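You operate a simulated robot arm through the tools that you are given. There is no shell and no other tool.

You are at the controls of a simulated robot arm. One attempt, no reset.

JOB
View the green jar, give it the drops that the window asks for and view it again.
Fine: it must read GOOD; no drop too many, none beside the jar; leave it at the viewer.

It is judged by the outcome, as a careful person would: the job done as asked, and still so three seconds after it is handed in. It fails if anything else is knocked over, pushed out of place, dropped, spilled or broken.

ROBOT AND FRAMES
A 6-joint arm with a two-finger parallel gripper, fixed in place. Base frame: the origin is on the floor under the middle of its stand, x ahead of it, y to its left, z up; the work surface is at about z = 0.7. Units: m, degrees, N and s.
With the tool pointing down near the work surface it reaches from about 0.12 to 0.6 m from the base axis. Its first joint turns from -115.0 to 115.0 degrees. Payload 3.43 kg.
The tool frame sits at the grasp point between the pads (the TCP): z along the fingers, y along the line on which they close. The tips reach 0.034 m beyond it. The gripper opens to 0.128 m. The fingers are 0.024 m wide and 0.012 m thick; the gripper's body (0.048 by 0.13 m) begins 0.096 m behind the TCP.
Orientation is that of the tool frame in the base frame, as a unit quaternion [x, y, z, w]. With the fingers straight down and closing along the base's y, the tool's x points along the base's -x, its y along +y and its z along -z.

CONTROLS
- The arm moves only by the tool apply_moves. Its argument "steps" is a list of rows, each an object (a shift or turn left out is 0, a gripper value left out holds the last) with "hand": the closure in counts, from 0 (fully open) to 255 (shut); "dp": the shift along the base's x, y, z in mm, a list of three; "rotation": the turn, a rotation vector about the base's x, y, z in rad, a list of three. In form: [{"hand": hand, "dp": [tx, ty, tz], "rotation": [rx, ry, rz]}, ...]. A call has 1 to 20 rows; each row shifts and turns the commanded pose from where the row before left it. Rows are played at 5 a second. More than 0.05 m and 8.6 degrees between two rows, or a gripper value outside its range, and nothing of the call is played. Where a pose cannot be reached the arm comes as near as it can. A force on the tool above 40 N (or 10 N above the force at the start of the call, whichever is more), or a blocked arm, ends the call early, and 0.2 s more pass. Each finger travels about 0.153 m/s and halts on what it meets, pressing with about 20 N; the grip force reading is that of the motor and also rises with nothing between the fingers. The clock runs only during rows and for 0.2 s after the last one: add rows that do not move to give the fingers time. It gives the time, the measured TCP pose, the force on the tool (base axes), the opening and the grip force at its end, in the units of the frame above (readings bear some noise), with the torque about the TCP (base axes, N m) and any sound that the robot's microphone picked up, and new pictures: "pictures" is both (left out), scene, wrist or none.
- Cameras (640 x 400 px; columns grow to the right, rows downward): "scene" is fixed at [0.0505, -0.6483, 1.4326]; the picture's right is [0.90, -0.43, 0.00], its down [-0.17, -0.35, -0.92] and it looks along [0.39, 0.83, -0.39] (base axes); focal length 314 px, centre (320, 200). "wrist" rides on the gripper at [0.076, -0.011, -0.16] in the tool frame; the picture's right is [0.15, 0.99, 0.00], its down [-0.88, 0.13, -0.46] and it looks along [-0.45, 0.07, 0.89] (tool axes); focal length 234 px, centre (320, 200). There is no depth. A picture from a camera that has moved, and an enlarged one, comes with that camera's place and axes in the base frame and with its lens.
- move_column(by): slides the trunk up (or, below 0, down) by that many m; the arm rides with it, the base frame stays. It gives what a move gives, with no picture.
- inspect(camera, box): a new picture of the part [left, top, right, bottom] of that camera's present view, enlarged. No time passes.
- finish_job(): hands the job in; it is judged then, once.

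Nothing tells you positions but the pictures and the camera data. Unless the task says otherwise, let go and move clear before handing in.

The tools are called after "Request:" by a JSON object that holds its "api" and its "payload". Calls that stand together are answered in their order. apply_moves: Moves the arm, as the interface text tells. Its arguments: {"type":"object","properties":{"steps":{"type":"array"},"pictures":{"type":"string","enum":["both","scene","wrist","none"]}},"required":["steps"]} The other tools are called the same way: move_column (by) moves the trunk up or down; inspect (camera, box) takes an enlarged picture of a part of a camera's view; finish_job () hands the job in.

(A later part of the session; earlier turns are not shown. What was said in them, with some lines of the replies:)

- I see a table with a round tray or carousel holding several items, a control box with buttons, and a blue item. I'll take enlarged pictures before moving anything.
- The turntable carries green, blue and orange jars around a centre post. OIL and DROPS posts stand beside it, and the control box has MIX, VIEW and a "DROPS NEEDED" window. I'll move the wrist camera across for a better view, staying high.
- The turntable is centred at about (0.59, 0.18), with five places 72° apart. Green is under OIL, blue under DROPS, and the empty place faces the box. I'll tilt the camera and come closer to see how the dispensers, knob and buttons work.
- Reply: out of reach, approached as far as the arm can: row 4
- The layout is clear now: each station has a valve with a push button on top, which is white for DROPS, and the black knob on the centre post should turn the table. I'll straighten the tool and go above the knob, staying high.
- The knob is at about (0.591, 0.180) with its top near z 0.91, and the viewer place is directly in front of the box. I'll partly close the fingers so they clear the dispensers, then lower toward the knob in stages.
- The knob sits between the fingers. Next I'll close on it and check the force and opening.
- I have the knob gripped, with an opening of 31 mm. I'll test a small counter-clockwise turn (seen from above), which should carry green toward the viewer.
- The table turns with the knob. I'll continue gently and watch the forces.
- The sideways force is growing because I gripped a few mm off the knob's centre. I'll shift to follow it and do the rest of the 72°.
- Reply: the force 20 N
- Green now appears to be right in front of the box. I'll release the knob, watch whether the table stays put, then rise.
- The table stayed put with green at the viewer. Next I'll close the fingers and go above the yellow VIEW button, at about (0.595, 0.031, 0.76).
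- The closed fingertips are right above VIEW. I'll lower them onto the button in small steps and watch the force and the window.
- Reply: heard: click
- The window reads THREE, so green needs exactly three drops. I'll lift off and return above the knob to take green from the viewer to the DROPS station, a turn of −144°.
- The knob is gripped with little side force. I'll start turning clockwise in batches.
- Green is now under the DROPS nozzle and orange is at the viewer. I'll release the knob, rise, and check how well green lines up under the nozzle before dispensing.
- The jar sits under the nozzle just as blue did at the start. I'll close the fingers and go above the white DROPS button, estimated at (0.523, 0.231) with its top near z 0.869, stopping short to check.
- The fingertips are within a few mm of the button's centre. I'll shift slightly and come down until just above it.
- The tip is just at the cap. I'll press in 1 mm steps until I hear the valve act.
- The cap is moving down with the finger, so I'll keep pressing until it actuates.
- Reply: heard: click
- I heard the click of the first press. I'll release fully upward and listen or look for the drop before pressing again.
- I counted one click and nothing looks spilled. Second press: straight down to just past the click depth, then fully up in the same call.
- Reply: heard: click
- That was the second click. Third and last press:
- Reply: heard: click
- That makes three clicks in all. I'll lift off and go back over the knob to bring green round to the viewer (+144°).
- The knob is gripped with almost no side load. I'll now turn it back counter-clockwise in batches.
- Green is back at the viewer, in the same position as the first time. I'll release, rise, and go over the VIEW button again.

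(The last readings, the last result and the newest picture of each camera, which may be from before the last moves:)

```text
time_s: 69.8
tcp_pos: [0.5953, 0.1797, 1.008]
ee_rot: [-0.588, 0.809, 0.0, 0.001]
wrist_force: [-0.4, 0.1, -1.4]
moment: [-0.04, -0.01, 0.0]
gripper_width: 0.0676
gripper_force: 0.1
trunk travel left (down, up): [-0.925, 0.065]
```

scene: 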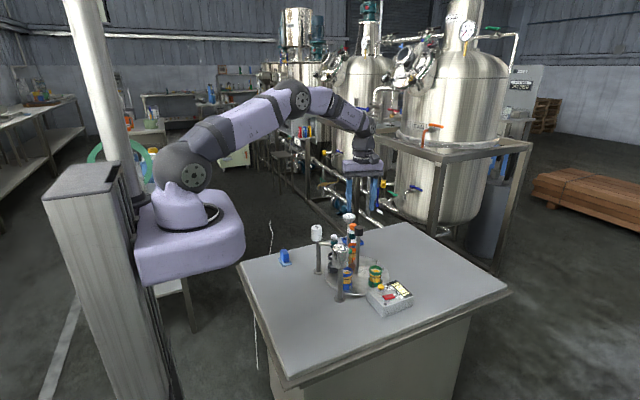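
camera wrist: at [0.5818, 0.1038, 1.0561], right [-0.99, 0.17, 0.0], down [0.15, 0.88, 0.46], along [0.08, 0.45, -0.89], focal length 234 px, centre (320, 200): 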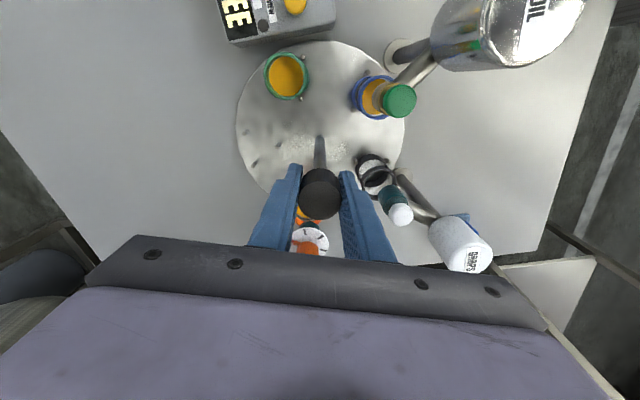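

Request:
{"api": "apply_moves", "payload": {"steps": [{"hand": 160, "dp": [0, -37, 0]}, {"hand": 200, "dp": [0, -37, 0]}, {"hand": 240, "dp": [0, -38, 0]}, {"hand": 255, "dp": [0.5, -38.5, 0]}, {"dp": [0, 0, -40]}, {"dp": [0, 0, -40]}, {"dp": [0, 0, -40]}, {"dp": [0, 0, -40]}, {"dp": [0, 0, -30]}, {}, {}], "pictures": "none"}}

Request:
{"api": "inspect", "payload": {"camera": "wrist", "box": [200, 60, 440, 230]}}

Request:
{"api": "inspect", "payload": {"camera": "scene", "box": [350, 250, 420, 320]}}

```text
time_s: 72.2
tcp_pos: [0.5961, 0.0281, 0.8175]
ee_rot: [-0.588, 0.809, 0.0, 0.0]
wrist_force: [0.5, 0.1, 0.1]
moment: [-0.01, 0.0, 0.02]
gripper_width: 0.0001
gripper_force: 20.0
trunk travel left (down, up): [-0.925, 0.065]
```

```text
2.35 times, centred on (320, 145) of wrist
camera zoom: at [0.5829, -0.0472, 0.9764], right [-0.99, 0.17, 0.0], down [0.15, 0.88, 0.46], along [0.08, 0.45, -0.89], focal length 551 px, centre (320, 329)
```

zoom: 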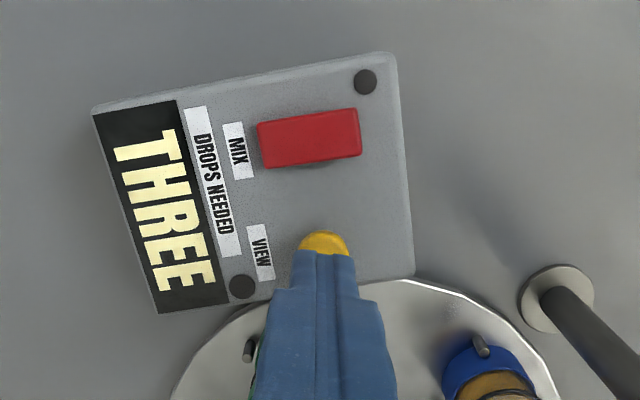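

```text
5.71 times, centred on (385, 285) of scene
camera zoom: at [0.0505, -0.6483, 1.4326], right [0.9, -0.43, 0.0], down [-0.17, -0.35, -0.92], along [0.39, 0.83, -0.39], focal length 1797 px, centre (-51, -286)
```

zoom: 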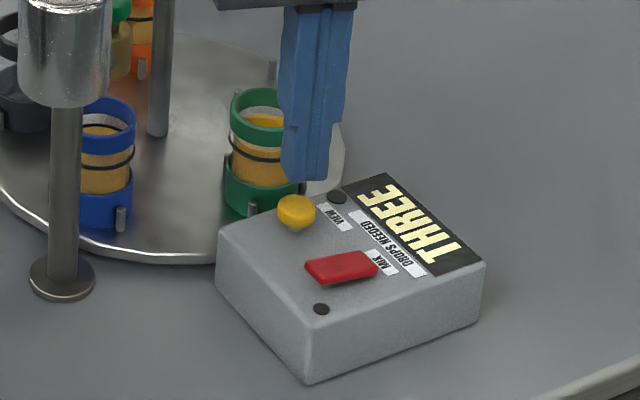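

The tip is over VIEW again, so I'll press it.

Request:
{"api": "apply_moves", "payload": {"steps": [{"dp": [-0.5, 0.5, -12]}, {"dp": [0, 0, -9]}, {"dp": [0, 0, -2]}, {"dp": [0, 0, -2]}, {"dp": [0, 0, -1.5]}], "pictures": "none"}}

Request:
{"api": "inspect", "payload": {"camera": "scene", "box": [350, 250, 420, 320]}}

```text
time_s: 73.4
tcp_pos: [0.5956, 0.0293, 0.7902]
ee_rot: [-0.588, 0.809, -0.001, 0.001]
wrist_force: [0.6, 0.0, 1.9]
moment: [-0.03, 0.0, 0.02]
gripper_width: 0.0
gripper_force: 20.2
trunk travel left (down, up): [-0.925, 0.065]
heard: click
```

```text
5.71 times, centred on (385, 285) of scene
camera zoom: at [0.0505, -0.6483, 1.4326], right [0.9, -0.43, 0.0], down [-0.17, -0.35, -0.92], along [0.39, 0.83, -0.39], focal length 1797 px, centre (-51, -286)
```

zoom: 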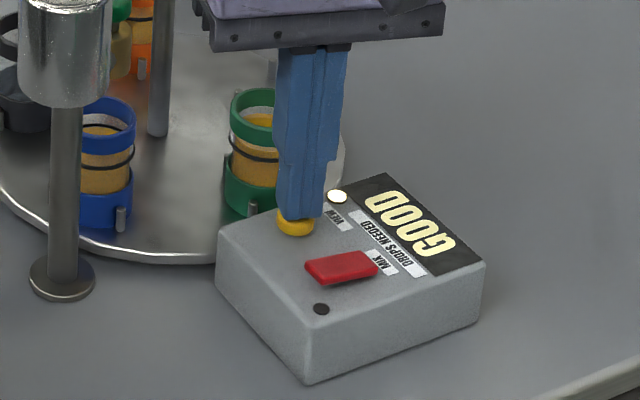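

The window now reads GOOD. I'll lift straight up, move clear of everything, and check that nothing has been disturbed before handing in.

Request:
{"api": "apply_moves", "payload": {"steps": [{"dp": [0, 0, 8]}, {"dp": [0, 0, 25]}, {"dp": [0, 0, 40]}, {"dp": [0, 0, 45]}, {"dp": [0, 0, 45]}, {"dp": [0, 0, 45]}, {"dp": [0, 0, 40]}, {"dp": [-40, -10, 0]}, {"dp": [-40, -10, 0]}, {"dp": [-40, -10, 0]}, {}, {}]}}

Request:
{"api": "inspect", "payload": {"camera": "scene", "box": [300, 200, 420, 320]}}

Request:
{"api": "inspect", "payload": {"camera": "scene", "box": [350, 250, 420, 320]}}

Request:
{"api": "inspect", "payload": {"camera": "wrist", "box": [150, 0, 500, 230]}}

```text
time_s: 76.0
tcp_pos: [0.4746, -0.0027, 1.0373]
ee_rot: [-0.587, 0.809, 0.0, 0.0]
wrist_force: [-0.2, 0.5, 0.0]
moment: [0.01, -0.02, -0.01]
gripper_width: 0.0
gripper_force: 19.9
trunk travel left (down, up): [-0.925, 0.065]
camera wrist: at [0.4624, -0.078, 1.197], right [-0.99, 0.17, 0.0], down [0.15, 0.88, 0.46], along [0.08, 0.45, -0.89], focal length 234 px, centre (320, 200)
```

scene: 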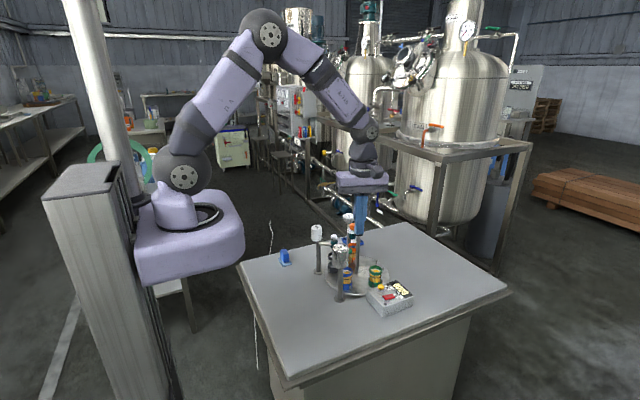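
wrist: 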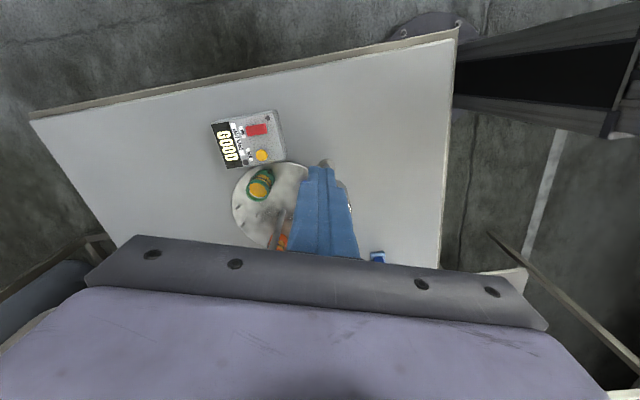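

```text
3.33 times, centred on (360, 260) of scene
camera zoom: at [0.0505, -0.6483, 1.4326], right [0.9, -0.43, 0.0], down [-0.17, -0.35, -0.92], along [0.39, 0.83, -0.39], focal length 1048 px, centre (187, 0)
```

zoom: 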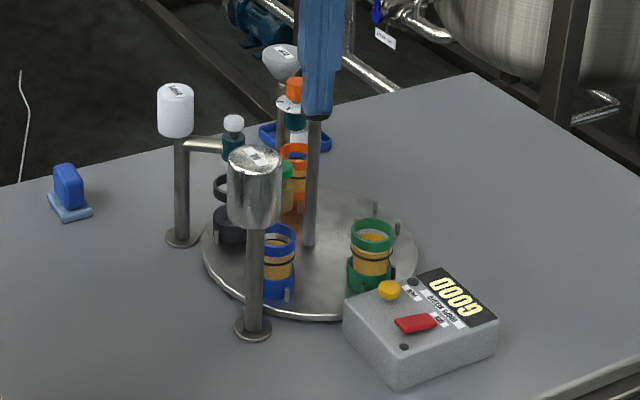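

```text
5.71 times, centred on (385, 285) of scene
camera zoom: at [0.0505, -0.6483, 1.4326], right [0.9, -0.43, 0.0], down [-0.17, -0.35, -0.92], along [0.39, 0.83, -0.39], focal length 1797 px, centre (-51, -286)
```

zoom: 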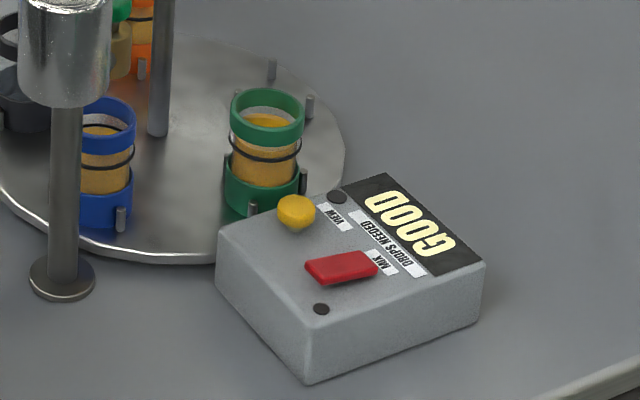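

```text
1.74 times, centred on (325, 115) of wrist
camera zoom: at [0.4624, -0.078, 1.197], right [-0.99, 0.17, 0.0], down [0.15, 0.88, 0.46], along [0.08, 0.45, -0.89], focal length 407 px, centre (311, 348)
```

zoom: 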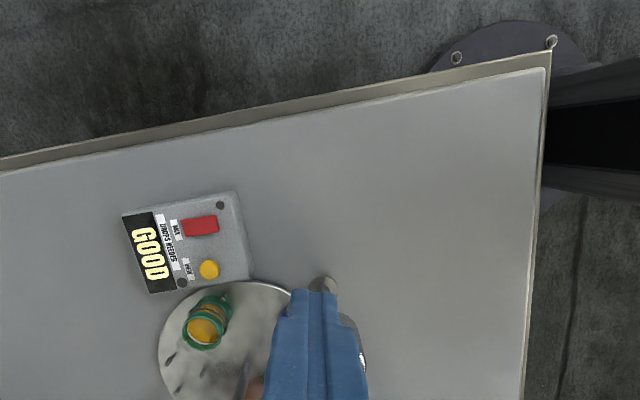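

The window still reads GOOD after three drops. Green is at the viewer, everything else is in its place, nothing is spilled, and the arm is clear, so I'm handing in.

Request:
{"api": "finish_job", "payload": {}}

```text
The job is handed in.
```

The green jar got the drops it needed, and the viewer now reads GOOD. The first view asked for THREE drops. I turned the jar to the DROPS station, pressed the button three times (one click each), then turned the jar back and viewed it again.

I left the green jar at the viewer and moved the arm clear. The last pictures show no spill, and everything else on the table is standing. The blue, orange and black holders moved one place round the turntable, because they turn together with the green jar.

I handed the job in. The reply only confirmed the hand-in and gave no result.
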